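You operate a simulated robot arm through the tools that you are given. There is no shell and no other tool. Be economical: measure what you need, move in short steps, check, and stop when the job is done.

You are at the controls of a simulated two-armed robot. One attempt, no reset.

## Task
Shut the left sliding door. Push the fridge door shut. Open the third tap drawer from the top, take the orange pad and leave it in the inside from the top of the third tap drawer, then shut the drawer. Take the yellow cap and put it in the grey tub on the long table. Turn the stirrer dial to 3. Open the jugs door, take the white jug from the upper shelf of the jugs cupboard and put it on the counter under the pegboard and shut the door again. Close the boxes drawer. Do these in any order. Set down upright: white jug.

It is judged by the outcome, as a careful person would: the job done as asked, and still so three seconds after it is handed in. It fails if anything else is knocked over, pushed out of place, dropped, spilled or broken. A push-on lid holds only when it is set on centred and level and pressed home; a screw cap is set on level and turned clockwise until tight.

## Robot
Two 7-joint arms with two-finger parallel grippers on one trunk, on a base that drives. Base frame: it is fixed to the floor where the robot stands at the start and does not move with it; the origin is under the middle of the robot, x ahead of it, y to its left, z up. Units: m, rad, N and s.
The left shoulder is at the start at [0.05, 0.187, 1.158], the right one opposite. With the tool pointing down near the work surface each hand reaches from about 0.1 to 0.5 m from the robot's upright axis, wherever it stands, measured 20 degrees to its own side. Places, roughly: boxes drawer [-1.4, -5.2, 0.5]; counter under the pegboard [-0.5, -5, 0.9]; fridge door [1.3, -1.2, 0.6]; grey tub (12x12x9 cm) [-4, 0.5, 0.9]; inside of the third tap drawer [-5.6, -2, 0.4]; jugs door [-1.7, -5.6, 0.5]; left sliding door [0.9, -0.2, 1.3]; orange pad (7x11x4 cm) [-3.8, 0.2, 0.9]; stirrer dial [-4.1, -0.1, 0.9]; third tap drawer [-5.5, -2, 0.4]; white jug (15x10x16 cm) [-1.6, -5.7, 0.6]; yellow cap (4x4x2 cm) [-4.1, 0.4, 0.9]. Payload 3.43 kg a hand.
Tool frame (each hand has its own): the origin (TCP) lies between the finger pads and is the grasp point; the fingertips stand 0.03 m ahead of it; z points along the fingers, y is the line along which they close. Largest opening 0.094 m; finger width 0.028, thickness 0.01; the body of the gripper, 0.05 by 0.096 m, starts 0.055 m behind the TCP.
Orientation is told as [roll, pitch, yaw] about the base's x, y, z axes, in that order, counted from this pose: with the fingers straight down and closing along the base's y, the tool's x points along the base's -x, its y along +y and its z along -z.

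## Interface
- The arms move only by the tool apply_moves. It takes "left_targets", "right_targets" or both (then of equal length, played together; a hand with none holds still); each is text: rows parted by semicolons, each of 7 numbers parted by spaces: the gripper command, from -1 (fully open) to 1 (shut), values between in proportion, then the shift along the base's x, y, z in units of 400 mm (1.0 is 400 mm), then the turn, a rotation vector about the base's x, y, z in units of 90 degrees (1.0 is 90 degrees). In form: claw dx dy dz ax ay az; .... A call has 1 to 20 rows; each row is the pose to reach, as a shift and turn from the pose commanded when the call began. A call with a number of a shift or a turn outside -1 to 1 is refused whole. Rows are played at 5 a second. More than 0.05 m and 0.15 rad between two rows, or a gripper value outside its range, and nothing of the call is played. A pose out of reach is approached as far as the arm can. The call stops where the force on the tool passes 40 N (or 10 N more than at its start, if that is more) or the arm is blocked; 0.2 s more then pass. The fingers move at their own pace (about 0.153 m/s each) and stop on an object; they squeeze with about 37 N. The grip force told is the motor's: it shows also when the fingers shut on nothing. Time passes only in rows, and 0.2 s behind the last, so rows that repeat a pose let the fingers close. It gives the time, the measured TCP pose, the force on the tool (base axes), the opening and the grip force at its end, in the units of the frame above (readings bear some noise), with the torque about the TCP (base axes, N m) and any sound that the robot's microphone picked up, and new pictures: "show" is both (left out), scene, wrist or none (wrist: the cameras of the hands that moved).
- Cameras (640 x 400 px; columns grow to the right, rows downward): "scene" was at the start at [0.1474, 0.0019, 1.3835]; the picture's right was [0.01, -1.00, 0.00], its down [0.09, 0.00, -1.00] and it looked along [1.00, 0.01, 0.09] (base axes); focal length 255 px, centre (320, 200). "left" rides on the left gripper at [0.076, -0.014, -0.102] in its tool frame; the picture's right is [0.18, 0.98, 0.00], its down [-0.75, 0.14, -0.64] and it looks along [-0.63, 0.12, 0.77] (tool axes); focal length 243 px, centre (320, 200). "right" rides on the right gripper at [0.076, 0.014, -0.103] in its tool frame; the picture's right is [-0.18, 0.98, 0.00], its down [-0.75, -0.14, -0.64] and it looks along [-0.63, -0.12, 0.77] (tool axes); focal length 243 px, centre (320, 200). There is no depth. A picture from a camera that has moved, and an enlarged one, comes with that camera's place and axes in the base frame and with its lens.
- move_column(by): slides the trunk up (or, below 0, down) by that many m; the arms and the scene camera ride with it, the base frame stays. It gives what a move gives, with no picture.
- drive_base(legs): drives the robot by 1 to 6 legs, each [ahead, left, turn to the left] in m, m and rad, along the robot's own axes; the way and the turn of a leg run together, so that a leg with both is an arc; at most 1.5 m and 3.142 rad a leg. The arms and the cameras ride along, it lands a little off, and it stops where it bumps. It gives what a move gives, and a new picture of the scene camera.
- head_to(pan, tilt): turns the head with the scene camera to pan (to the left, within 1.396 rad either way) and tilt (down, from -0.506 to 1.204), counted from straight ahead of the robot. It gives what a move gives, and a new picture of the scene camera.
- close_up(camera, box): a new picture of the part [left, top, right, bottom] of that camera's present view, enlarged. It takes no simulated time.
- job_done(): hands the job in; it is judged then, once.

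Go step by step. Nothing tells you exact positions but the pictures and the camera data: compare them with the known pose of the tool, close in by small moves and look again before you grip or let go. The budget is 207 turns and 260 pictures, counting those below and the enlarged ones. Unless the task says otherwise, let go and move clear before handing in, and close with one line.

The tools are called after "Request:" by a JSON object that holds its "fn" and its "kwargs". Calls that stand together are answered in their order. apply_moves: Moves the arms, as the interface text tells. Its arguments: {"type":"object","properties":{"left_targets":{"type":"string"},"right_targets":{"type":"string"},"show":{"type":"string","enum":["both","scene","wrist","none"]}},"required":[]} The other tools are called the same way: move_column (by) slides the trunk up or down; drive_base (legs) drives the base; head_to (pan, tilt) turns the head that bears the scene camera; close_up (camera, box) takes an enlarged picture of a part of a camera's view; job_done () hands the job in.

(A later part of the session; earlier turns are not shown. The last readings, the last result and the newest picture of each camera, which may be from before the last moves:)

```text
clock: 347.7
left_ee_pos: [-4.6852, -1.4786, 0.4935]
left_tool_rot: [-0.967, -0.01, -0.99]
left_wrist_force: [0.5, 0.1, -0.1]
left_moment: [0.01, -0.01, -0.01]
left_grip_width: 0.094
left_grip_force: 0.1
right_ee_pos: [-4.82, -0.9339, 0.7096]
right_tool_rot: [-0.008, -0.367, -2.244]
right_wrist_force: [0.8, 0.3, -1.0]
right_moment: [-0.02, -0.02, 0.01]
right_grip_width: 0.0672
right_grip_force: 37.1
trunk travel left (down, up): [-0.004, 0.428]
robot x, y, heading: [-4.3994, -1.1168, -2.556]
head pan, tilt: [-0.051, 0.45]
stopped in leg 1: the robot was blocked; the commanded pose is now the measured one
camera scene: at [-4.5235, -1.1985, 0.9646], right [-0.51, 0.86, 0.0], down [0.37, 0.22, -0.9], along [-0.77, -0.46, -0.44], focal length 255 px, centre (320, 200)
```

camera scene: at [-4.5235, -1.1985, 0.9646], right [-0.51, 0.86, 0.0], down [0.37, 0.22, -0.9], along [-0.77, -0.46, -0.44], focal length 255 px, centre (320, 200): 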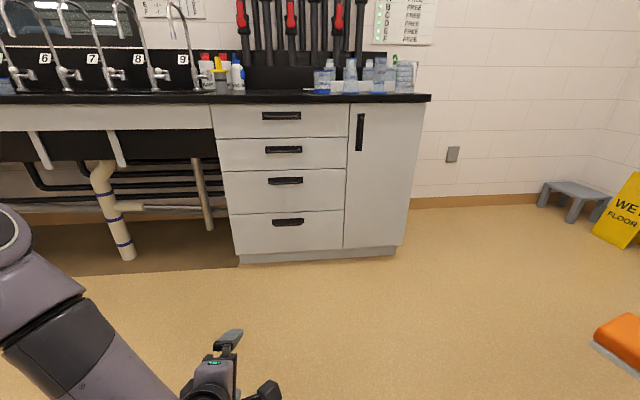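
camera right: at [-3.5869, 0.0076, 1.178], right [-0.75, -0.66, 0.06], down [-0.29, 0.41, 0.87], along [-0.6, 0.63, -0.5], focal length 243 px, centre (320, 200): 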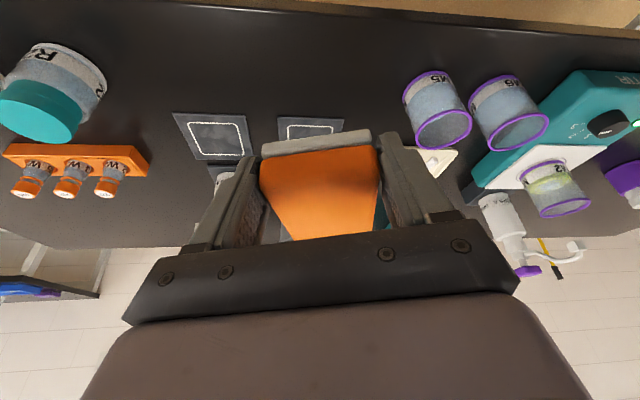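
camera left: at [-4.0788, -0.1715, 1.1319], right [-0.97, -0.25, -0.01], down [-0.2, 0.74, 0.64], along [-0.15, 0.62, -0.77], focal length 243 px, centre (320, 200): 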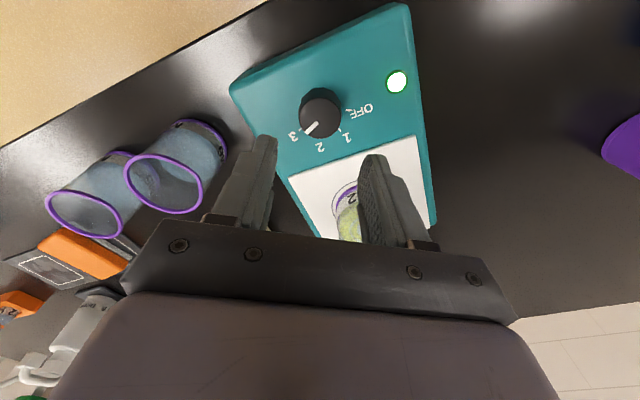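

The base was blocked on the right, probably the right elbow at the table corner. I'll step back left and then move forward.

Request:
{"fn": "drive_base", "kwargs": {"legs": [[0, 0.06, 0], [0.5, 0, 0], [0, -0.1, 0]]}}

Request:
{"fn": "head_to", "kwargs": {"pan": 0.0, "tilt": 0.6}}

Request:
{"fn": "close_up", "kwargs": {"camera": "left", "box": [0, 0, 640, 400]}}

```text
clock: 348.3
left_ee_pos: [-4.6851, -1.479, 0.4935]
left_tool_rot: [-0.965, -0.014, -0.99]
left_wrist_force: [-0.1, 0.0, 0.6]
left_moment: [0.01, 0.01, 0.01]
left_grip_width: 0.0939
left_grip_force: 0.1
right_ee_pos: [-4.8205, -0.9348, 0.7097]
right_tool_rot: [-0.008, -0.368, -2.243]
right_wrist_force: [1.2, 0.2, -1.1]
right_moment: [0.01, -0.01, -0.06]
right_grip_width: 0.0673
right_grip_force: 36.7
trunk travel left (down, up): [-0.004, 0.428]
robot x, y, heading: [-4.3961, -1.1195, -2.555]
head pan, tilt: [-0.051, 0.45]
stopped in leg 1: the robot was blocked; the commanded pose is now the measured one
camera scene: at [-4.5234, -1.1976, 0.9643], right [-0.51, 0.86, 0.0], down [0.37, 0.22, -0.9], along [-0.77, -0.46, -0.44], focal length 255 px, centre (320, 200)
```

scene: 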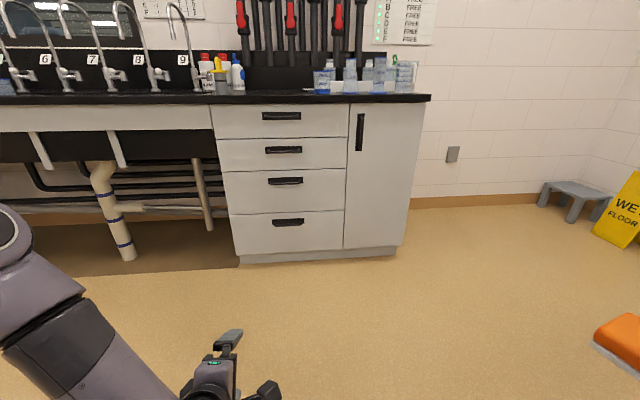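

```text
clock: 349.0
left_ee_pos: [-4.6843, -1.4789, 0.4918]
left_tool_rot: [-0.966, -0.011, -0.989]
left_wrist_force: [-0.7, 0.1, 0.1]
left_moment: [0.01, -0.01, 0.02]
left_grip_width: 0.0942
left_grip_force: 0.1
right_ee_pos: [-4.821, -0.9353, 0.7083]
right_tool_rot: [-0.008, -0.37, -2.243]
right_wrist_force: [0.0, 0.5, -1.2]
right_moment: [0.06, -0.05, -0.03]
right_grip_width: 0.0674
right_grip_force: 37.4
trunk travel left (down, up): [-0.004, 0.428]
robot x, y, heading: [-4.3967, -1.1182, -2.553]
head pan, tilt: [0.0, 0.6]
camera scene: at [-4.5181, -1.1994, 0.9504], right [-0.55, 0.83, 0.0], down [0.47, 0.31, -0.83], along [-0.69, -0.46, -0.56], focal length 255 px, centre (320, 200)
```

scene: 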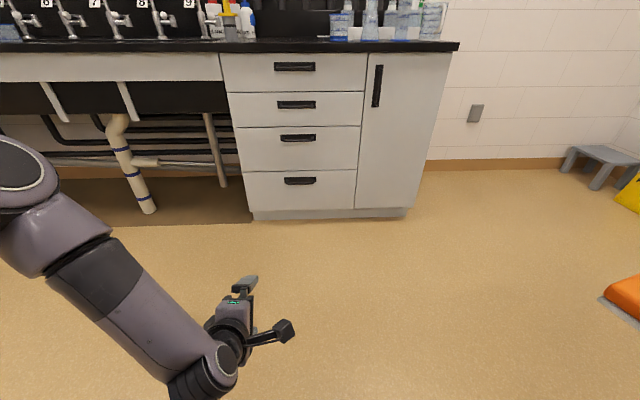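

```text
1.00 times, centred on (320, 200) of left (not enlarged: the box is as wide or as high as the picture)
camera zoom: at [-4.6631, -1.3717, 0.5628], right [0.37, 0.45, -0.81], down [0.92, -0.29, 0.26], along [-0.12, -0.84, -0.52], focal length 243 px, centre (320, 200)
```

zoom: 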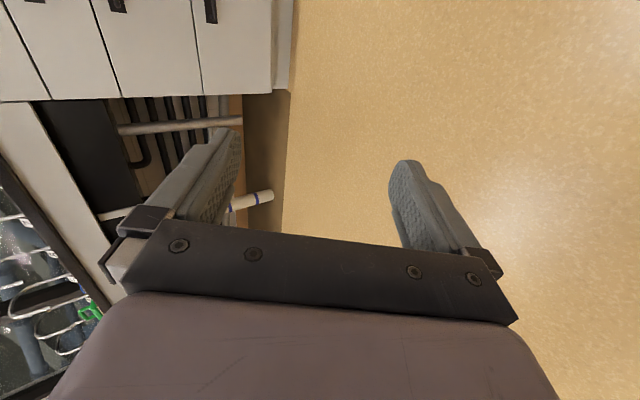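

Still blocked even moving left, so I'll look at the right side for the contact.

Request:
{"fn": "head_to", "kwargs": {"pan": -1.35, "tilt": 0.6}}

```text
clock: 350.5
left_ee_pos: [-4.6856, -1.4785, 0.4936]
left_tool_rot: [-0.967, -0.012, -0.991]
left_wrist_force: [-0.3, -0.5, -0.1]
left_moment: [-0.02, 0.0, 0.06]
left_grip_width: 0.0943
left_grip_force: 0.2
right_ee_pos: [-4.8202, -0.9356, 0.7092]
right_tool_rot: [-0.009, -0.37, -2.243]
right_wrist_force: [-0.3, -0.2, -1.2]
right_moment: [0.03, -0.04, 0.01]
right_grip_width: 0.0672
right_grip_force: 36.6
trunk travel left (down, up): [-0.004, 0.428]
robot x, y, heading: [-4.3948, -1.1169, -2.558]
head pan, tilt: [-1.349, 0.6]
camera scene: at [-4.5083, -1.0895, 0.9504], right [0.69, 0.72, 0.0], down [0.41, -0.39, -0.83], along [-0.6, 0.57, -0.56], focal length 255 px, centre (320, 200)
```

scene: 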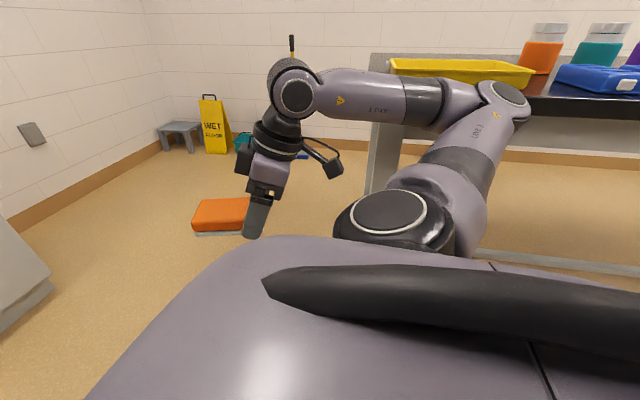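

The right elbow overlaps the table's corner edge. I'll raise the trunk slightly to free it, then move off to the left.

Request:
{"fn": "move_column", "kwargs": {"by": 0.06}}

Request:
{"fn": "drive_base", "kwargs": {"legs": [[0, 0.1, 0]]}}

```text
clock: 351.5
left_ee_pos: [-4.6872, -1.4761, 0.5543]
left_tool_rot: [-0.965, -0.015, -0.99]
left_wrist_force: [0.0, -0.7, -1.0]
left_moment: [-0.01, 0.0, -0.02]
left_grip_width: 0.0939
left_grip_force: 0.0
right_ee_pos: [-4.8213, -0.9313, 0.7702]
right_tool_rot: [-0.008, -0.368, -2.241]
right_wrist_force: [-0.2, 0.3, -1.5]
right_moment: [0.05, -0.03, -0.01]
right_grip_width: 0.0673
right_grip_force: 36.8
trunk travel left (down, up): [-0.064, 0.368]
robot x, y, heading: [-4.3984, -1.1159, -2.557]
head pan, tilt: [-1.349, 0.6]
```

```text
clock: 353.1
left_ee_pos: [-4.6309, -1.5617, 0.5526]
left_tool_rot: [-0.968, -0.013, -0.99]
left_wrist_force: [0.0, -0.3, -0.2]
left_moment: [0.04, -0.01, 0.02]
left_grip_width: 0.0938
left_grip_force: 0.1
right_ee_pos: [-4.7659, -1.0169, 0.7672]
right_tool_rot: [-0.006, -0.37, -2.242]
right_wrist_force: [0.0, -0.8, 0.3]
right_moment: [0.05, -0.04, 0.01]
right_grip_width: 0.0676
right_grip_force: 37.0
trunk travel left (down, up): [-0.064, 0.368]
robot x, y, heading: [-4.3466, -1.1994, -2.555]
head pan, tilt: [-1.349, 0.6]
camera scene: at [-4.4539, -1.1714, 1.0103], right [0.69, 0.72, 0.0], down [0.41, -0.39, -0.83], along [-0.6, 0.57, -0.56], focal length 255 px, centre (320, 200)
```

scene: 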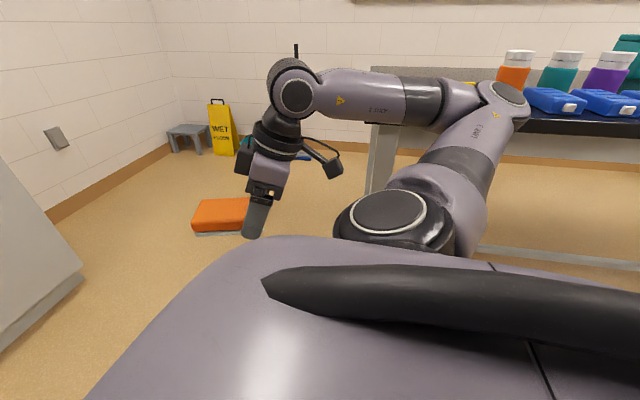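

Free again. Moving forward first, then right.

Request:
{"fn": "drive_base", "kwargs": {"legs": [[0.5, 0, 0], [0, -0.15, 0]]}}

Request:
{"fn": "move_column", "kwargs": {"by": -0.06}}

Request:
{"fn": "head_to", "kwargs": {"pan": 0.0, "tilt": 0.6}}

Request:
{"fn": "close_up", "kwargs": {"camera": "left", "box": [0, 0, 640, 400]}}

```text
clock: 357.6
left_ee_pos: [-5.1306, -1.7123, 0.553]
left_tool_rot: [-0.967, -0.015, -0.991]
left_wrist_force: [0.5, -0.2, -0.7]
left_moment: [0.0, -0.01, -0.04]
left_grip_width: 0.094
left_grip_force: 0.0
right_ee_pos: [-5.2654, -1.1673, 0.7674]
right_tool_rot: [-0.005, -0.371, -2.243]
right_wrist_force: [-0.2, 0.4, -0.3]
right_moment: [0.01, -0.01, 0.0]
right_grip_width: 0.0672
right_grip_force: 37.4
trunk travel left (down, up): [-0.064, 0.368]
robot x, y, heading: [-4.8439, -1.3537, -2.558]
head pan, tilt: [-1.349, 0.6]
camera scene: at [-4.9535, -1.3229, 1.0103], right [0.69, 0.72, 0.0], down [0.41, -0.39, -0.83], along [-0.6, 0.57, -0.56], focal length 255 px, centre (320, 200)
```

scene: 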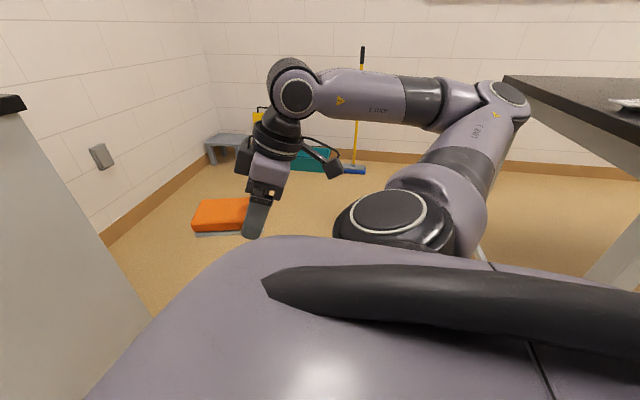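

```text
clock: 358.6
left_ee_pos: [-5.1305, -1.7123, 0.4931]
left_tool_rot: [-0.967, -0.013, -0.992]
left_wrist_force: [0.3, -0.4, 0.4]
left_moment: [-0.01, 0.01, -0.02]
left_grip_width: 0.094
left_grip_force: 0.0
right_ee_pos: [-5.2656, -1.1666, 0.707]
right_tool_rot: [-0.007, -0.371, -2.245]
right_wrist_force: [0.0, 0.3, -0.5]
right_moment: [0.01, 0.0, 0.01]
right_grip_width: 0.0673
right_grip_force: 37.4
trunk travel left (down, up): [-0.004, 0.428]
robot x, y, heading: [-4.8405, -1.3505, -2.56]
head pan, tilt: [-1.349, 0.6]
```

```text
clock: 360.1
left_ee_pos: [-5.1301, -1.7118, 0.4928]
left_tool_rot: [-0.967, -0.015, -0.992]
left_wrist_force: [0.5, 0.0, 0.3]
left_moment: [0.01, -0.02, -0.01]
left_grip_width: 0.094
left_grip_force: 0.1
right_ee_pos: [-5.2652, -1.1689, 0.7078]
right_tool_rot: [-0.006, -0.371, -2.243]
right_wrist_force: [-0.4, 0.5, -1.8]
right_moment: [0.02, -0.03, -0.02]
right_grip_width: 0.0673
right_grip_force: 37.6
trunk travel left (down, up): [-0.004, 0.428]
robot x, y, heading: [-4.8454, -1.3522, -2.556]
head pan, tilt: [0.0, 0.6]
camera scene: at [-4.9634, -1.4328, 0.9503], right [-0.55, 0.83, 0.0], down [0.47, 0.31, -0.83], along [-0.69, -0.46, -0.56], focal length 255 px, centre (320, 200)
```

scene: 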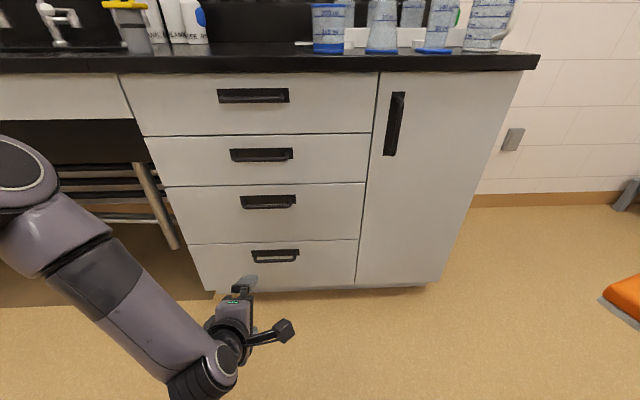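

```text
1.00 times, centred on (320, 200) of left (not enlarged: the box is as wide or as high as the picture)
camera zoom: at [-5.1085, -1.6052, 0.5629], right [0.37, 0.45, -0.81], down [0.92, -0.29, 0.26], along [-0.12, -0.84, -0.52], focal length 243 px, centre (320, 200)
```

zoom: 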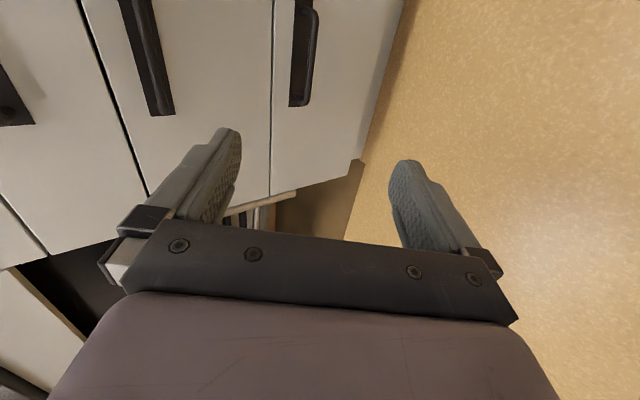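

The third drawer's bar is at about (-5.383, -1.889, 0.535), laterally in line with the left hand. I'll approach from above-front along the finger axis.

Request:
{"fn": "drive_base", "kwargs": {"legs": [[0.16, 0, 0]]}}

Request:
{"fn": "apply_moves", "kwargs": {"left_targets": "0 -0.035 -0.023 0.09 0 0 0; 0 -0.07 -0.046 0.18 0 0 0; 0 -0.104 -0.069 0.28 0 0 0; 0 -0.104 -0.069 0.28 0 0 0"}}

```text
clock: 361.5
left_ee_pos: [-5.2634, -1.8004, 0.4935]
left_tool_rot: [-0.965, -0.015, -0.99]
left_wrist_force: [0.7, -0.5, 0.2]
left_moment: [0.0, 0.01, 0.03]
left_grip_width: 0.0939
left_grip_force: 0.2
right_ee_pos: [-5.3998, -1.2573, 0.7096]
right_tool_rot: [-0.006, -0.37, -2.244]
right_wrist_force: [0.5, -0.3, -0.8]
right_moment: [0.0, -0.02, -0.02]
right_grip_width: 0.0675
right_grip_force: 37.1
trunk travel left (down, up): [-0.004, 0.428]
robot x, y, heading: [-4.9754, -1.4439, -2.552]
head pan, tilt: [0.0, 0.6]
camera scene: at [-5.0972, -1.5219, 0.9503], right [-0.55, 0.83, 0.0], down [0.47, 0.31, -0.83], along [-0.69, -0.46, -0.56], focal length 255 px, centre (320, 200)
```

scene: 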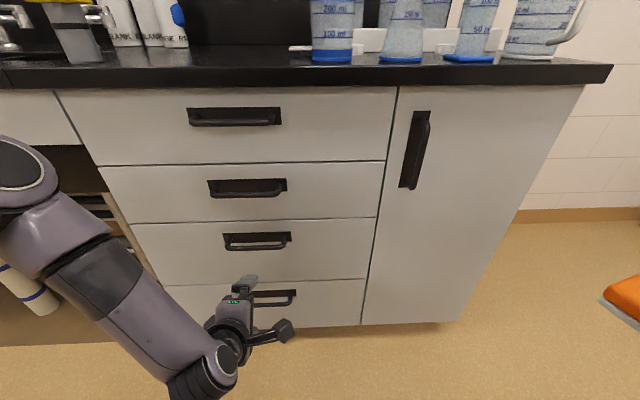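

```text
clock: 362.5
left_ee_pos: [-5.3064, -1.8298, 0.6058]
left_tool_rot: [-0.966, -0.013, -0.988]
left_wrist_force: [0.0, 0.6, -0.4]
left_moment: [-0.01, 0.04, -0.03]
left_grip_width: 0.047
left_grip_force: 0.1
right_ee_pos: [-5.3989, -1.2579, 0.7096]
right_tool_rot: [-0.007, -0.37, -2.243]
right_wrist_force: [-0.3, 0.4, -0.8]
right_moment: [0.05, 0.0, 0.0]
right_grip_width: 0.0674
right_grip_force: 36.8
trunk travel left (down, up): [-0.004, 0.428]
robot x, y, heading: [-4.9803, -1.4417, -2.552]
head pan, tilt: [0.0, 0.6]
camera scene: at [-5.0972, -1.5219, 0.9503], right [-0.55, 0.83, 0.0], down [0.47, 0.31, -0.83], along [-0.69, -0.46, -0.56], focal length 255 px, centre (320, 200)
camera left: at [-5.284, -1.723, 0.6761], right [0.37, 0.45, -0.81], down [0.92, -0.29, 0.26], along [-0.12, -0.84, -0.52], focal length 243 px, centre (320, 200)
```

scene: 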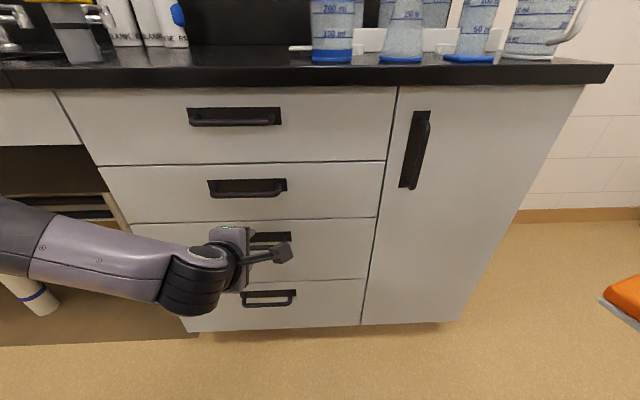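
left: 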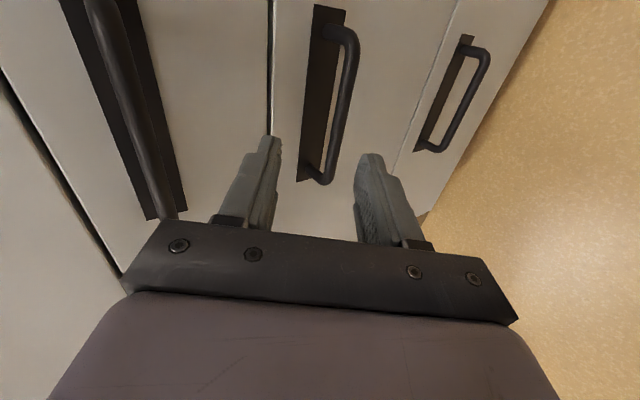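

The bar is about 2.5 cm below my approach axis and about 15 cm ahead along it. Correcting and advancing 10 cm.

Request:
{"fn": "apply_moves", "kwargs": {"left_targets": "0 -0.05 -0.03 -0.065 0 0 0; 0 -0.1 -0.058 -0.13 0 0 0; 0 -0.148 -0.086 -0.1925 0 0 0"}}

```text
clock: 363.3
left_ee_pos: [-5.3652, -1.8632, 0.529]
left_tool_rot: [-0.966, -0.013, -0.991]
left_wrist_force: [0.1, 0.0, -0.4]
left_moment: [-0.01, 0.02, -0.01]
left_grip_width: 0.0471
left_grip_force: 0.0
right_ee_pos: [-5.3984, -1.2573, 0.7086]
right_tool_rot: [-0.007, -0.37, -2.244]
right_wrist_force: [-0.2, 0.1, -0.9]
right_moment: [0.02, -0.05, 0.02]
right_grip_width: 0.0676
right_grip_force: 37.0
trunk travel left (down, up): [-0.004, 0.428]
robot x, y, heading: [-4.9778, -1.4442, -2.553]
head pan, tilt: [0.0, 0.6]
camera scene: at [-5.0972, -1.5219, 0.9504], right [-0.55, 0.83, 0.0], down [0.47, 0.31, -0.83], along [-0.69, -0.46, -0.56], focal length 255 px, centre (320, 200)
camera left: at [-5.3429, -1.7573, 0.5985], right [0.37, 0.45, -0.81], down [0.92, -0.29, 0.26], along [-0.12, -0.84, -0.52], focal length 243 px, centre (320, 200)
```

scene: 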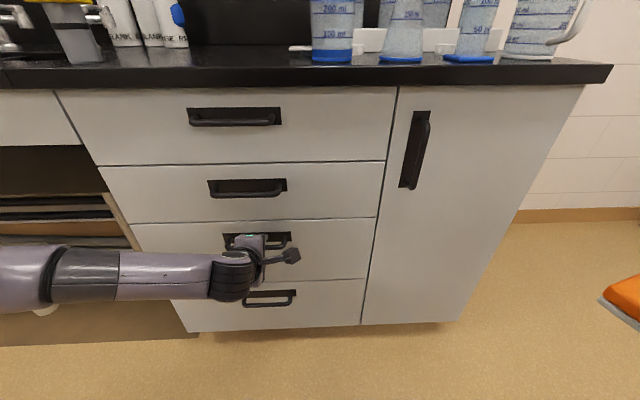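
left: 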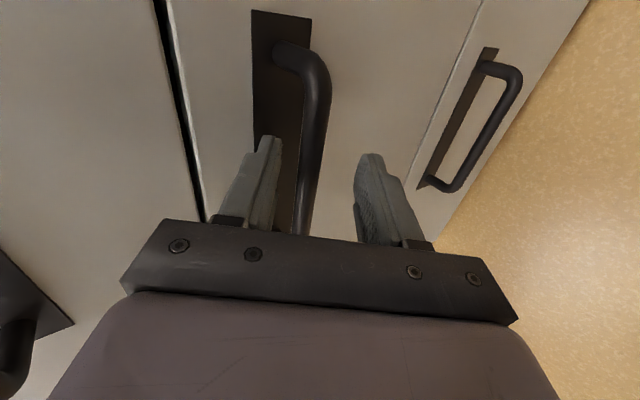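

The bar now lies between the fingers at grip depth. Closing.

Request:
{"fn": "apply_moves", "kwargs": {"left_targets": "0.5 0 0 0 0 0 0; 1 0 0 0 0 0 0; 1 0 0 0 0 0 0; 1 0 0 0 0 0 0", "show": "wrist"}}

```text
clock: 364.3
left_ee_pos: [-5.3667, -1.8644, 0.5338]
left_tool_rot: [-0.977, -0.009, -0.986]
left_wrist_force: [-3.3, -3.5, 23.2]
left_moment: [0.76, 0.74, 1.01]
left_grip_width: 0.0122
left_grip_force: 44.3
right_ee_pos: [-5.3999, -1.2561, 0.7098]
right_tool_rot: [-0.007, -0.372, -2.243]
right_wrist_force: [-0.4, 0.6, -0.9]
right_moment: [-0.04, -0.05, 0.01]
right_grip_width: 0.0675
right_grip_force: 37.5
trunk travel left (down, up): [-0.004, 0.428]
robot x, y, heading: [-4.9723, -1.4394, -2.555]
head pan, tilt: [0.0, 0.6]
camera left: at [-5.3439, -1.7576, 0.6036], right [0.36, 0.45, -0.82], down [0.92, -0.29, 0.25], along [-0.13, -0.84, -0.52], focal length 243 px, centre (320, 200)
```

left: 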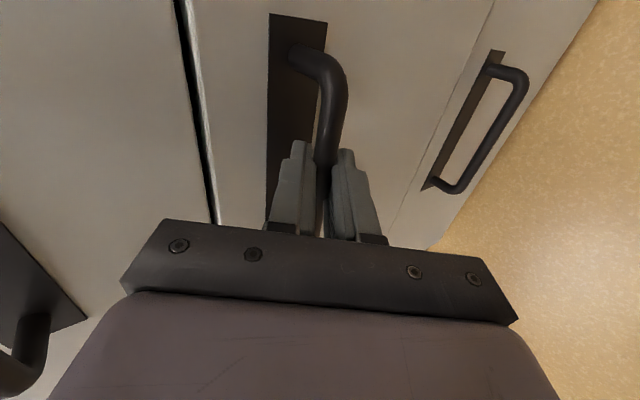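

The bar is gripped. Pulling the drawer open by driving back.

Request:
{"fn": "drive_base", "kwargs": {"legs": [[-0.15, 0, 0], [-0.14, 0, 0]]}}

```text
clock: 366.6
left_ee_pos: [-5.128, -1.6964, 0.5333]
left_tool_rot: [-0.976, 0.001, -1.008]
left_wrist_force: [-17.4, 26.3, 20.4]
left_moment: [0.92, 0.83, 0.28]
left_grip_width: 0.0124
left_grip_force: 44.8
right_ee_pos: [-5.1582, -1.0968, 0.7104]
right_tool_rot: [-0.007, -0.372, -2.245]
right_wrist_force: [0.2, -1.3, -0.7]
right_moment: [0.01, 0.02, 0.03]
right_grip_width: 0.0674
right_grip_force: 37.1
trunk travel left (down, up): [-0.004, 0.428]
robot x, y, heading: [-4.7343, -1.2804, -2.555]
head pan, tilt: [0.0, 0.6]
camera scene: at [-4.8558, -1.3604, 0.9507], right [-0.55, 0.83, 0.0], down [0.47, 0.31, -0.83], along [-0.69, -0.46, -0.56], focal length 255 px, centre (320, 200)
```

scene: 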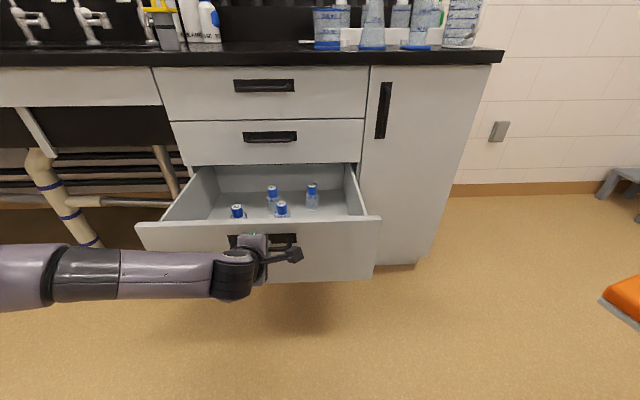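

The drawer is open and contains four small bottles. I'll release the handle, withdraw the left hand and look in from above.

Request:
{"fn": "apply_moves", "kwargs": {"left_targets": "0 0 0 0 0 0 0; 0 0 0 0 0 0 0; 0 0.085 0.056 0.07 0 0 0; 0 0.17 0.11 0.14 0 0 0; 0 0.25 0.165 0.2 0 0 0", "show": "none"}}

Request:
{"fn": "move_column", "kwargs": {"by": 0.4}}

Request:
{"fn": "head_to", "kwargs": {"pan": 0.0, "tilt": 0.85}}

Request:
{"fn": "close_up", "kwargs": {"camera": "scene", "box": [160, 80, 420, 260]}}

```text
clock: 367.8
left_ee_pos: [-5.0272, -1.6316, 0.6135]
left_tool_rot: [-0.973, -0.001, -1.008]
left_wrist_force: [0.1, -0.9, 0.0]
left_moment: [-0.01, -0.01, 0.04]
left_grip_width: 0.0469
left_grip_force: 0.0
right_ee_pos: [-5.1592, -1.0974, 0.7094]
right_tool_rot: [-0.007, -0.371, -2.245]
right_wrist_force: [-0.3, -0.7, -0.8]
right_moment: [-0.01, -0.04, 0.04]
right_grip_width: 0.0672
right_grip_force: 36.5
trunk travel left (down, up): [-0.004, 0.428]
robot x, y, heading: [-4.7363, -1.2834, -2.556]
head pan, tilt: [0.0, 0.6]
```

```text
clock: 371.6
left_ee_pos: [-5.0275, -1.6328, 1.0131]
left_tool_rot: [-0.975, 0.001, -1.01]
left_wrist_force: [0.5, -0.8, 0.3]
left_moment: [-0.01, 0.01, -0.04]
left_grip_width: 0.0469
left_grip_force: 0.1
right_ee_pos: [-5.1594, -1.0972, 1.1087]
right_tool_rot: [-0.008, -0.369, -2.245]
right_wrist_force: [0.1, 0.6, -1.7]
right_moment: [0.0, 0.04, -0.01]
right_grip_width: 0.0673
right_grip_force: 37.3
trunk travel left (down, up): [-0.404, 0.028]
robot x, y, heading: [-4.7373, -1.2794, -2.559]
head pan, tilt: [0.0, 0.6]
```

```text
clock: 372.4
left_ee_pos: [-5.0273, -1.6314, 1.0143]
left_tool_rot: [-0.973, 0.001, -1.008]
left_wrist_force: [0.2, -0.3, 0.5]
left_moment: [0.01, 0.03, 0.0]
left_grip_width: 0.047
left_grip_force: 0.2
right_ee_pos: [-5.1586, -1.0971, 1.1076]
right_tool_rot: [-0.006, -0.371, -2.246]
right_wrist_force: [0.2, 0.1, -0.3]
right_moment: [0.01, 0.0, 0.01]
right_grip_width: 0.0674
right_grip_force: 37.1
trunk travel left (down, up): [-0.404, 0.028]
robot x, y, heading: [-4.7354, -1.2777, -2.558]
head pan, tilt: [0.0, 0.85]
camera scene: at [-4.8478, -1.3563, 1.3295], right [-0.55, 0.83, 0.0], down [0.63, 0.42, -0.66], along [-0.55, -0.37, -0.75], focal length 255 px, centre (320, 200)
```

scene: 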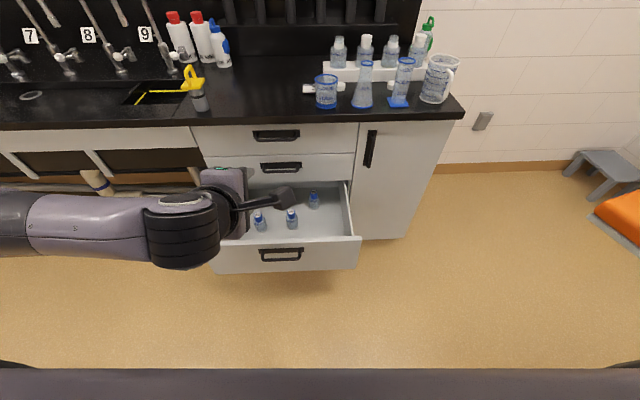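

```text
2.22 times, centred on (290, 170) of scene
camera zoom: at [-4.8478, -1.3563, 1.3295], right [-0.55, 0.83, 0.0], down [0.63, 0.42, -0.66], along [-0.55, -0.37, -0.75], focal length 567 px, centre (387, 267)
```

zoom: 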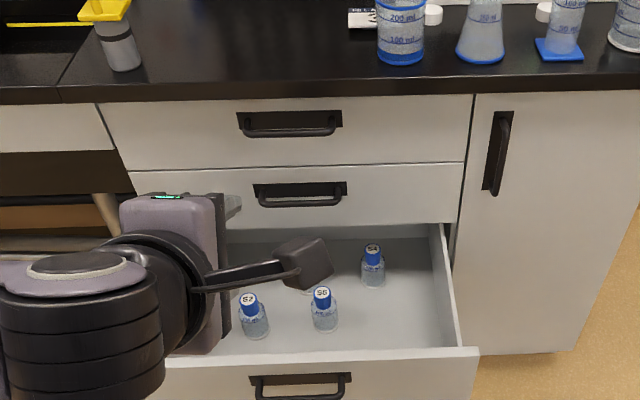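

There's free space at the front right of the drawer. I'll tuck the left hand away, bring the right hand with the pad in front and straighten its yaw, then lower and drive in.

Request:
{"fn": "apply_moves", "kwargs": {"left_targets": "0 0.07 0.008 0.03 0 0 0; 0 0.14 0.017 0.06 0 0 0; 0 0.21 0.025 0.09 0 0 0; 0 0.28 0.034 0.12 0 0 0; 0 0.35 0.042 0.16 0 0 0; 0 0.42 0.05 0.2 0 0 0; 0 0.49 0.06 0.24 0 0 0; 0 0.55 0.067 0.25 0 0 0", "right_targets": "1 -0.033 -0.09 0 0 0 -0.025; 1 -0.065 -0.18 0 0 0 -0.05; 1 -0.098 -0.27 0 0 0 -0.075; 1 -0.13 -0.36 0 0 0 -0.1; 1 -0.163 -0.45 0 0 0 -0.125; 1 -0.195 -0.54 0 0 0 -0.15; 1 -0.228 -0.63 0 0 0 -0.175; 1 -0.26 -0.7225 0 0 0 -0.2", "show": "none"}}

Request:
{"fn": "drive_base", "kwargs": {"legs": [[0, 0.18, 0], [0.17, 0, 0]]}}

```text
clock: 374.2
left_ee_pos: [-4.9429, -1.6108, 1.2172]
left_tool_rot: [-0.974, 0.002, -1.008]
left_wrist_force: [1.1, -0.3, 0.3]
left_moment: [0.01, 0.04, -0.01]
left_grip_width: 0.0471
left_grip_force: 0.1
left hand out of reach, approached as far as the arm can: row 2, 3, 4, 5, 6, 7, 8
right_ee_pos: [-5.2606, -1.3865, 1.1098]
right_tool_rot: [-0.01, -0.373, -2.556]
right_wrist_force: [1.4, -0.2, -0.5]
right_moment: [0.05, -0.01, -0.01]
right_grip_width: 0.0676
right_grip_force: 36.6
trunk travel left (down, up): [-0.404, 0.028]
robot x, y, heading: [-4.7338, -1.2861, -2.551]
head pan, tilt: [0.0, 0.85]
```

```text
clock: 377.5
left_ee_pos: [-4.9857, -1.8573, 1.2173]
left_tool_rot: [-0.975, 0.0, -1.005]
left_wrist_force: [-0.7, -0.9, 0.5]
left_moment: [-0.02, -0.02, 0.02]
left_grip_width: 0.0472
left_grip_force: 0.0
right_ee_pos: [-5.3046, -1.633, 1.109]
right_tool_rot: [-0.007, -0.37, -2.555]
right_wrist_force: [0.1, -0.4, -1.0]
right_moment: [0.03, -0.05, 0.0]
right_grip_width: 0.0673
right_grip_force: 37.0
trunk travel left (down, up): [-0.404, 0.028]
robot x, y, heading: [-4.7808, -1.5272, -2.556]
head pan, tilt: [0.0, 0.85]
camera scene: at [-4.8902, -1.6018, 1.3293], right [-0.56, 0.83, 0.0], down [0.63, 0.42, -0.66], along [-0.55, -0.37, -0.75], focal length 255 px, centre (320, 200)
```

scene: 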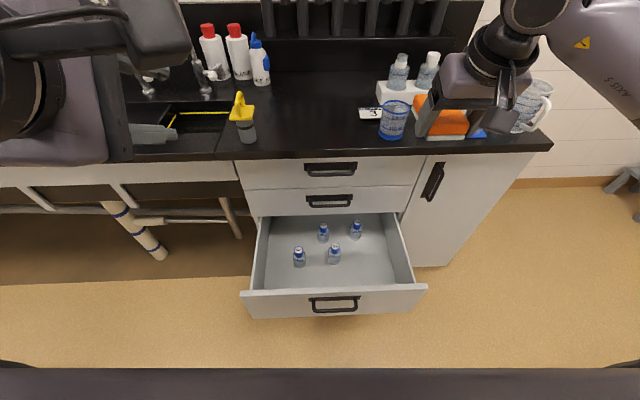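

The free spot at the drawer's front right is clear. Lowering the trunk, then moving forward 8 cm.

Request:
{"fn": "move_column", "kwargs": {"by": -0.4}}

Request:
{"fn": "drive_base", "kwargs": {"legs": [[0.085, 0, 0]]}}

Request:
{"fn": "apply_moves", "kwargs": {"right_targets": "1 0 0 -0.09 0 0 0; 1 0 0 -0.18 0 0 0; 1 0 0 -0.27 0 0 0; 1 0 0 -0.35 0 0 0"}}

```text
clock: 381.3
left_ee_pos: [-4.9854, -1.8562, 0.8166]
left_tool_rot: [-0.973, -0.002, -1.006]
left_wrist_force: [0.0, -0.4, 1.5]
left_moment: [-0.02, 0.01, 0.0]
left_grip_width: 0.0471
left_grip_force: 0.1
right_ee_pos: [-5.3038, -1.6327, 0.7104]
right_tool_rot: [-0.008, -0.371, -2.555]
right_wrist_force: [0.6, -1.1, -0.3]
right_moment: [0.02, -0.04, 0.01]
right_grip_width: 0.0673
right_grip_force: 36.9
trunk travel left (down, up): [-0.004, 0.428]
robot x, y, heading: [-4.7787, -1.5295, -2.555]
head pan, tilt: [0.0, 0.85]
```

```text
clock: 382.4
left_ee_pos: [-5.0567, -1.9025, 0.8166]
left_tool_rot: [-0.971, 0.001, -1.008]
left_wrist_force: [0.6, 0.2, -0.6]
left_moment: [0.0, 0.0, -0.01]
left_grip_width: 0.0469
left_grip_force: 0.1
right_ee_pos: [-5.3751, -1.6791, 0.7089]
right_tool_rot: [-0.006, -0.37, -2.554]
right_wrist_force: [0.4, 1.3, -0.7]
right_moment: [0.05, -0.04, -0.01]
right_grip_width: 0.0676
right_grip_force: 37.0
trunk travel left (down, up): [-0.004, 0.428]
robot x, y, heading: [-4.8481, -1.5754, -2.552]
head pan, tilt: [0.0, 0.85]
camera scene: at [-4.9598, -1.6482, 0.9294], right [-0.55, 0.83, 0.0], down [0.62, 0.42, -0.66], along [-0.55, -0.37, -0.75], focal length 255 px, centre (320, 200)
```

scene: 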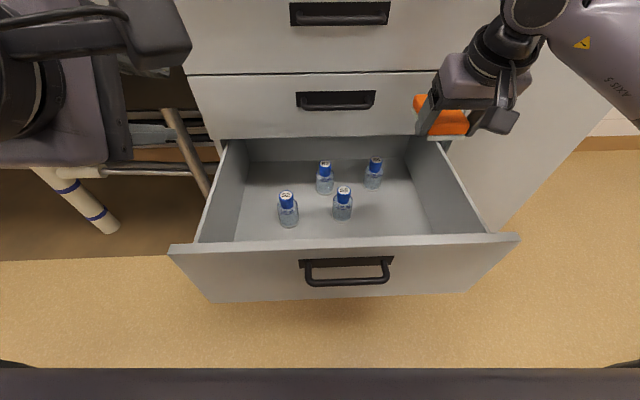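

```text
clock: 383.4
left_ee_pos: [-5.0555, -1.9027, 0.8174]
left_tool_rot: [-0.971, -0.001, -1.009]
left_wrist_force: [-0.2, -0.1, 0.5]
left_moment: [0.03, -0.01, -0.03]
left_grip_width: 0.0474
left_grip_force: 0.1
right_ee_pos: [-5.3743, -1.678, 0.5693]
right_tool_rot: [-0.007, -0.369, -2.557]
right_wrist_force: [-0.4, -0.4, -1.2]
right_moment: [0.06, -0.02, -0.01]
right_grip_width: 0.0673
right_grip_force: 36.6
trunk travel left (down, up): [-0.004, 0.428]
robot x, y, heading: [-4.8481, -1.5732, -2.553]
head pan, tilt: [0.0, 0.85]
camera scene: at [-4.9598, -1.6483, 0.9295], right [-0.55, 0.83, 0.0], down [0.62, 0.42, -0.66], along [-0.55, -0.37, -0.75], focal length 255 px, centre (320, 200)
camera right: at [-5.2755, -1.6313, 0.6391], right [0.4, -0.92, 0.06], down [-0.47, -0.15, 0.87], along [-0.79, -0.37, -0.49], focal length 243 px, centre (320, 200)
```

scene: 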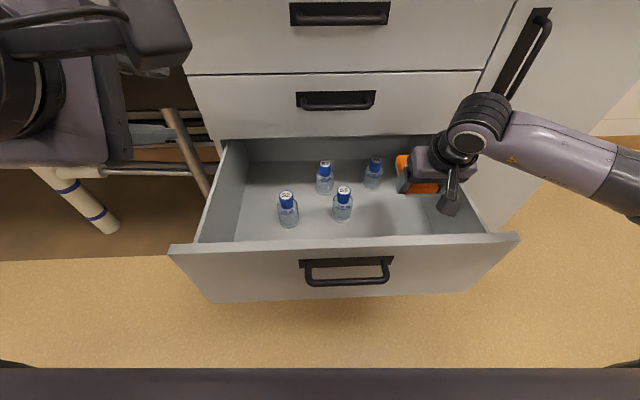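
right: 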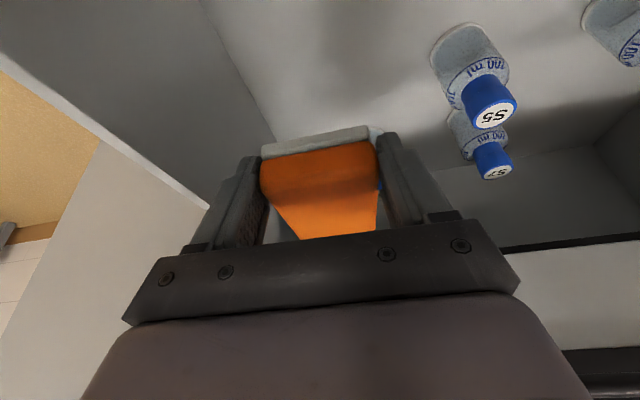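

The pad is inside the drawer. I'll shift 1.5 cm away from the side wall and lower to the floor.

Request:
{"fn": "apply_moves", "kwargs": {"right_targets": "1 0.02 -0.031 0 0 0 0; 1 0.02 -0.031 -0.05 0 0 0; 1 0.02 -0.031 -0.1 0 0 0; 1 0.02 -0.031 -0.14 0 0 0; 1 0.02 -0.031 -0.18 0 0 0; 1 0.02 -0.031 -0.22 0 0 0; 1 0.02 -0.031 -0.26 0 0 0"}}

```text
clock: 384.5
left_ee_pos: [-5.0555, -1.9047, 0.8162]
left_tool_rot: [-0.973, -0.001, -1.009]
left_wrist_force: [0.2, 0.0, 1.3]
left_moment: [0.0, 0.02, -0.01]
left_grip_width: 0.0468
left_grip_force: 0.1
right_ee_pos: [-5.3687, -1.6958, 0.5179]
right_tool_rot: [0.0, -0.384, -2.561]
right_wrist_force: [-0.9, -0.6, 10.2]
right_moment: [0.71, -1.32, 0.04]
right_grip_width: 0.0671
right_grip_force: 36.7
trunk travel left (down, up): [-0.004, 0.428]
robot x, y, heading: [-4.8473, -1.5806, -2.554]
head pan, tilt: [0.0, 0.85]
stopped in row 5 (right hand): the force on the tool passed its limit at 53 N (the readings are from after the stop); the commanded pose is now the measured one
camera scene: at [-4.9596, -1.6481, 0.9295], right [-0.55, 0.83, 0.0], down [0.62, 0.42, -0.66], along [-0.55, -0.37, -0.75], focal length 255 px, centre (320, 200)
camera right: at [-5.2691, -1.6461, 0.5857], right [0.4, -0.92, 0.07], down [-0.46, -0.13, 0.88], along [-0.79, -0.38, -0.48], focal length 243 px, centre (320, 200)
```

scene: 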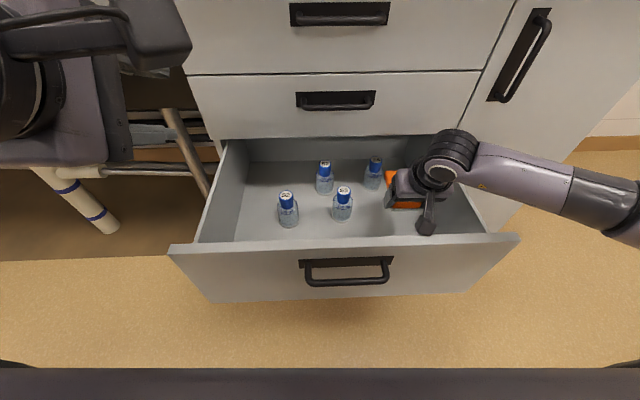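
right: 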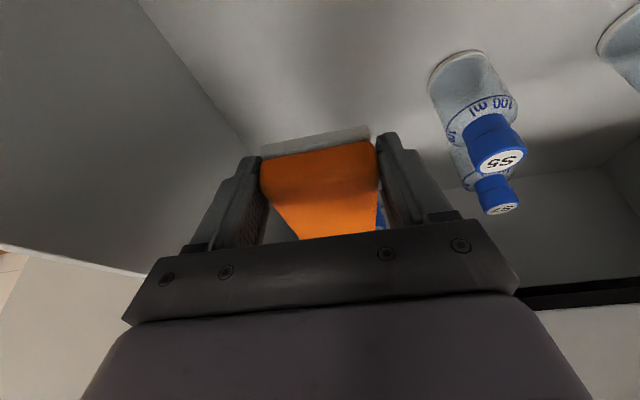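

Contact with the drawer floor. Opening gently and lifting out.

Request:
{"fn": "apply_moves", "kwargs": {"right_targets": "1 0 0 0.005 0 0 0; -0.3 0 0 0.005 0 0 0; -0.7 0 0 0.005 0 0 0; -0.75 0 0 0.005 0 0 0; -0.75 0 0 0.08 0 0 0; -0.75 0 0 0.17 0 0 0; -0.75 0 0 0.27 0 0 0; -0.75 0 0 0.37 0 0 0; -0.75 0 0 0.47 0 0 0"}}

```text
clock: 386.5
left_ee_pos: [-5.0561, -1.9034, 0.8156]
left_tool_rot: [-0.97, 0.0, -1.007]
left_wrist_force: [-0.1, 0.6, -0.2]
left_moment: [0.02, 0.01, -0.02]
left_grip_width: 0.0471
left_grip_force: 0.1
right_ee_pos: [-5.3689, -1.6942, 0.7052]
right_tool_rot: [0.0, -0.381, -2.561]
right_wrist_force: [-0.5, -0.4, 0.4]
right_moment: [0.03, -0.03, 0.0]
right_grip_width: 0.0823
right_grip_force: 0.0
trunk travel left (down, up): [-0.004, 0.428]
robot x, y, heading: [-4.8456, -1.5736, -2.55]
head pan, tilt: [0.0, 0.85]
camera scene: at [-4.96, -1.6482, 0.9294], right [-0.55, 0.83, 0.0], down [0.63, 0.42, -0.66], along [-0.55, -0.37, -0.75], focal length 255 px, centre (320, 200)
camera right: at [-5.2697, -1.6457, 0.7731], right [0.4, -0.92, 0.07], down [-0.46, -0.14, 0.88], along [-0.79, -0.38, -0.48], focal length 243 px, centre (320, 200)
```

scene: 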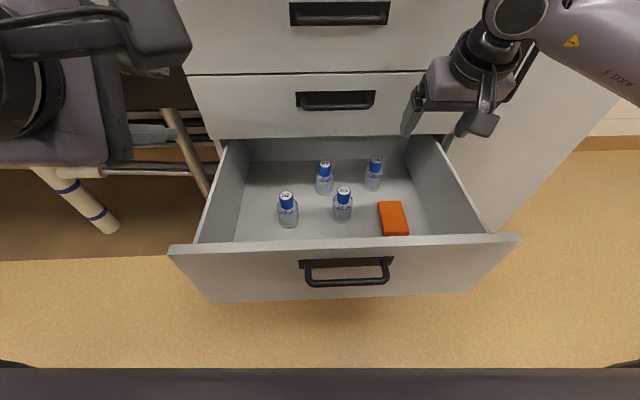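
right: 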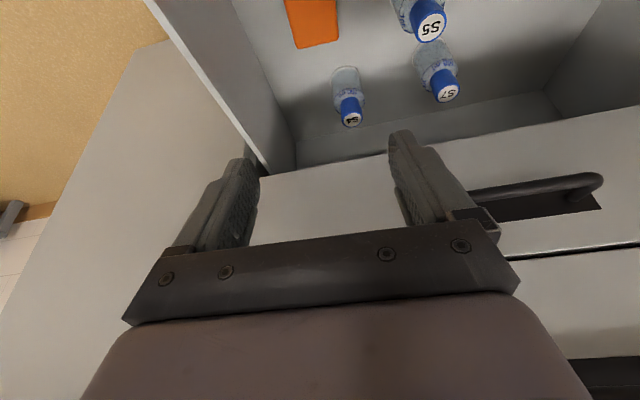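

The pad lies flat in the drawer. Next I'll back off, close the right fist and push the drawer shut slowly.

Request:
{"fn": "drive_base", "kwargs": {"legs": [[-0.33, 0, 0], [0, 0.08, 0]]}}

Request:
{"fn": "apply_moves", "kwargs": {"right_targets": "1 0 0 -0.1 0 0 0; 1 0 0 -0.2 0 0 0; 1 0 0 -0.3 0 0 0; 1 0 0 -0.39 0 0 0; 1 0 0 -0.45 0 0 0; 1 0 0 -0.45 0 0 0", "show": "scene"}}

```text
clock: 389.6
left_ee_pos: [-4.7362, -1.7839, 0.8177]
left_tool_rot: [-0.973, 0.0, -1.008]
left_wrist_force: [0.4, 1.1, -0.2]
left_moment: [-0.01, 0.01, -0.01]
left_grip_width: 0.0473
left_grip_force: 0.1
right_ee_pos: [-5.0483, -1.5754, 0.705]
right_tool_rot: [-0.001, -0.382, -2.561]
right_wrist_force: [-0.2, -0.1, -0.1]
right_moment: [0.0, -0.01, 0.04]
right_grip_width: 0.0825
right_grip_force: 0.1
trunk travel left (down, up): [-0.004, 0.428]
robot x, y, heading: [-4.5303, -1.4552, -2.55]
head pan, tilt: [0.0, 0.85]
camera scene: at [-4.6393, -1.5295, 0.9294], right [-0.55, 0.83, 0.0], down [0.63, 0.42, -0.66], along [-0.55, -0.37, -0.75], focal length 255 px, centre (320, 200)
```

scene: 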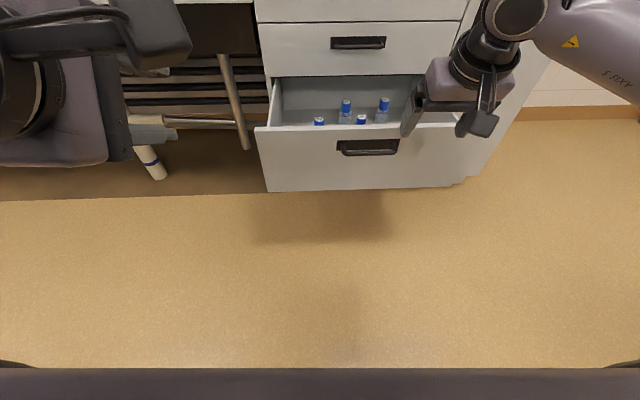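

```text
clock: 391.1
left_ee_pos: [-4.7352, -1.7835, 0.8158]
left_tool_rot: [-0.972, -0.001, -1.008]
left_wrist_force: [-0.8, -0.6, -0.8]
left_moment: [-0.02, 0.01, -0.01]
left_grip_width: 0.0472
left_grip_force: 0.0
right_ee_pos: [-5.0483, -1.5738, 0.5238]
right_tool_rot: [0.0, -0.38, -2.56]
right_wrist_force: [-0.2, -0.5, 0.2]
right_moment: [-0.03, 0.01, -0.02]
right_grip_width: 0.0003
right_grip_force: 33.3
trunk travel left (down, up): [-0.004, 0.428]
robot x, y, heading: [-4.5267, -1.4572, -2.552]
head pan, tilt: [0.0, 0.85]
camera scene: at [-4.6393, -1.5295, 0.9294], right [-0.55, 0.83, 0.0], down [0.62, 0.42, -0.66], along [-0.55, -0.37, -0.75], focal length 255 px, centre (320, 200)
```

scene: 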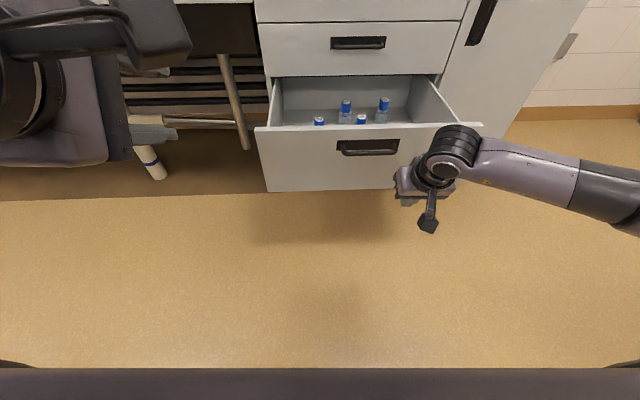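

Pushing in short legs.

Request:
{"fn": "drive_base", "kwargs": {"legs": [[0.13, 0, 0], [0.08, 0, 0], [0.08, 0, 0], [0.06, 0, 0]]}}

```text
clock: 394.2
left_ee_pos: [-5.0268, -1.9786, 0.8164]
left_tool_rot: [-0.972, 0.0, -1.009]
left_wrist_force: [0.2, 0.5, 0.1]
left_moment: [0.03, 0.01, -0.01]
left_grip_width: 0.0467
left_grip_force: 0.0
right_ee_pos: [-5.3397, -1.7693, 0.5247]
right_tool_rot: [0.0, -0.38, -2.561]
right_wrist_force: [0.6, 0.1, -0.1]
right_moment: [0.02, 0.02, 0.0]
right_grip_width: 0.0002
right_grip_force: 32.8
trunk travel left (down, up): [-0.004, 0.428]
robot x, y, heading: [-4.8193, -1.6473, -2.554]
head pan, tilt: [0.0, 0.85]
camera scene: at [-4.931, -1.7236, 0.9294], right [-0.55, 0.83, 0.0], down [0.63, 0.42, -0.66], along [-0.55, -0.37, -0.75], focal length 255 px, centre (320, 200)
```

scene: 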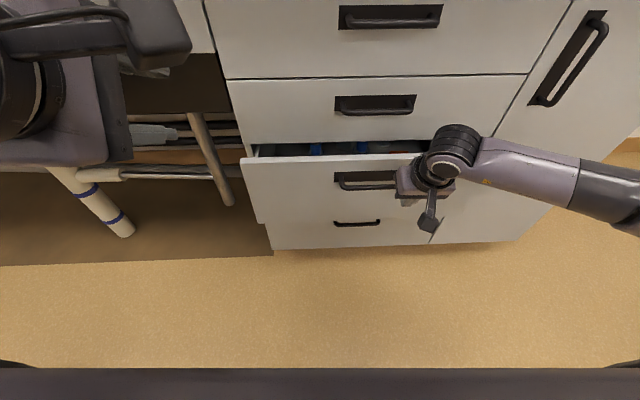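

About 8 cm left. Slow arm push to finish.

Request:
{"fn": "apply_moves", "kwargs": {"right_targets": "1 -0.031 -0.021 0 0 0 0; 1 -0.063 -0.041 0 0 0 0; 1 -0.094 -0.062 0 0 0 0; 1 -0.125 -0.0825 0 0 0 0; 1 -0.15 -0.098 0 0 0 0; 1 -0.17 -0.112 0 0 0 0; 1 -0.19 -0.125 0 0 0 0; 1 -0.21 -0.138 0 0 0 0; 1 -0.23 -0.151 0 0 0 0; 1 -0.25 -0.164 0 0 0 0; 1 -0.27 -0.178 0 0 0 0", "show": "scene"}}

```text
clock: 396.1
left_ee_pos: [-5.0274, -1.9774, 0.8162]
left_tool_rot: [-0.971, 0.0, -1.011]
left_wrist_force: [-0.2, 1.1, 0.4]
left_moment: [-0.04, 0.0, 0.0]
left_grip_width: 0.047
left_grip_force: 0.1
right_ee_pos: [-5.4254, -1.8184, 0.5221]
right_tool_rot: [-0.009, -0.367, -2.564]
right_wrist_force: [4.4, 4.8, 3.5]
right_moment: [0.0, -0.11, 0.08]
right_grip_width: 0.0
right_grip_force: 32.8
trunk travel left (down, up): [-0.004, 0.428]
robot x, y, heading: [-4.8208, -1.6447, -2.554]
head pan, tilt: [0.0, 0.85]
stopped in row 9 (right hand): the force on the tool passed its limit at 47 N (the readings are from after the stop); the commanded pose is now the measured one
camera scene: at [-4.9308, -1.7228, 0.9295], right [-0.55, 0.83, 0.0], down [0.63, 0.41, -0.66], along [-0.55, -0.36, -0.75], focal length 255 px, centre (320, 200)
```

scene: 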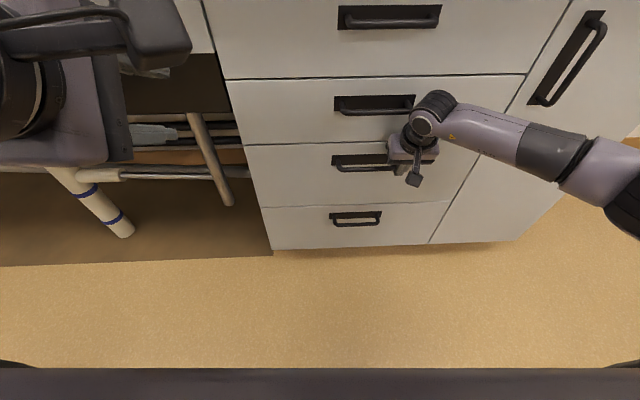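

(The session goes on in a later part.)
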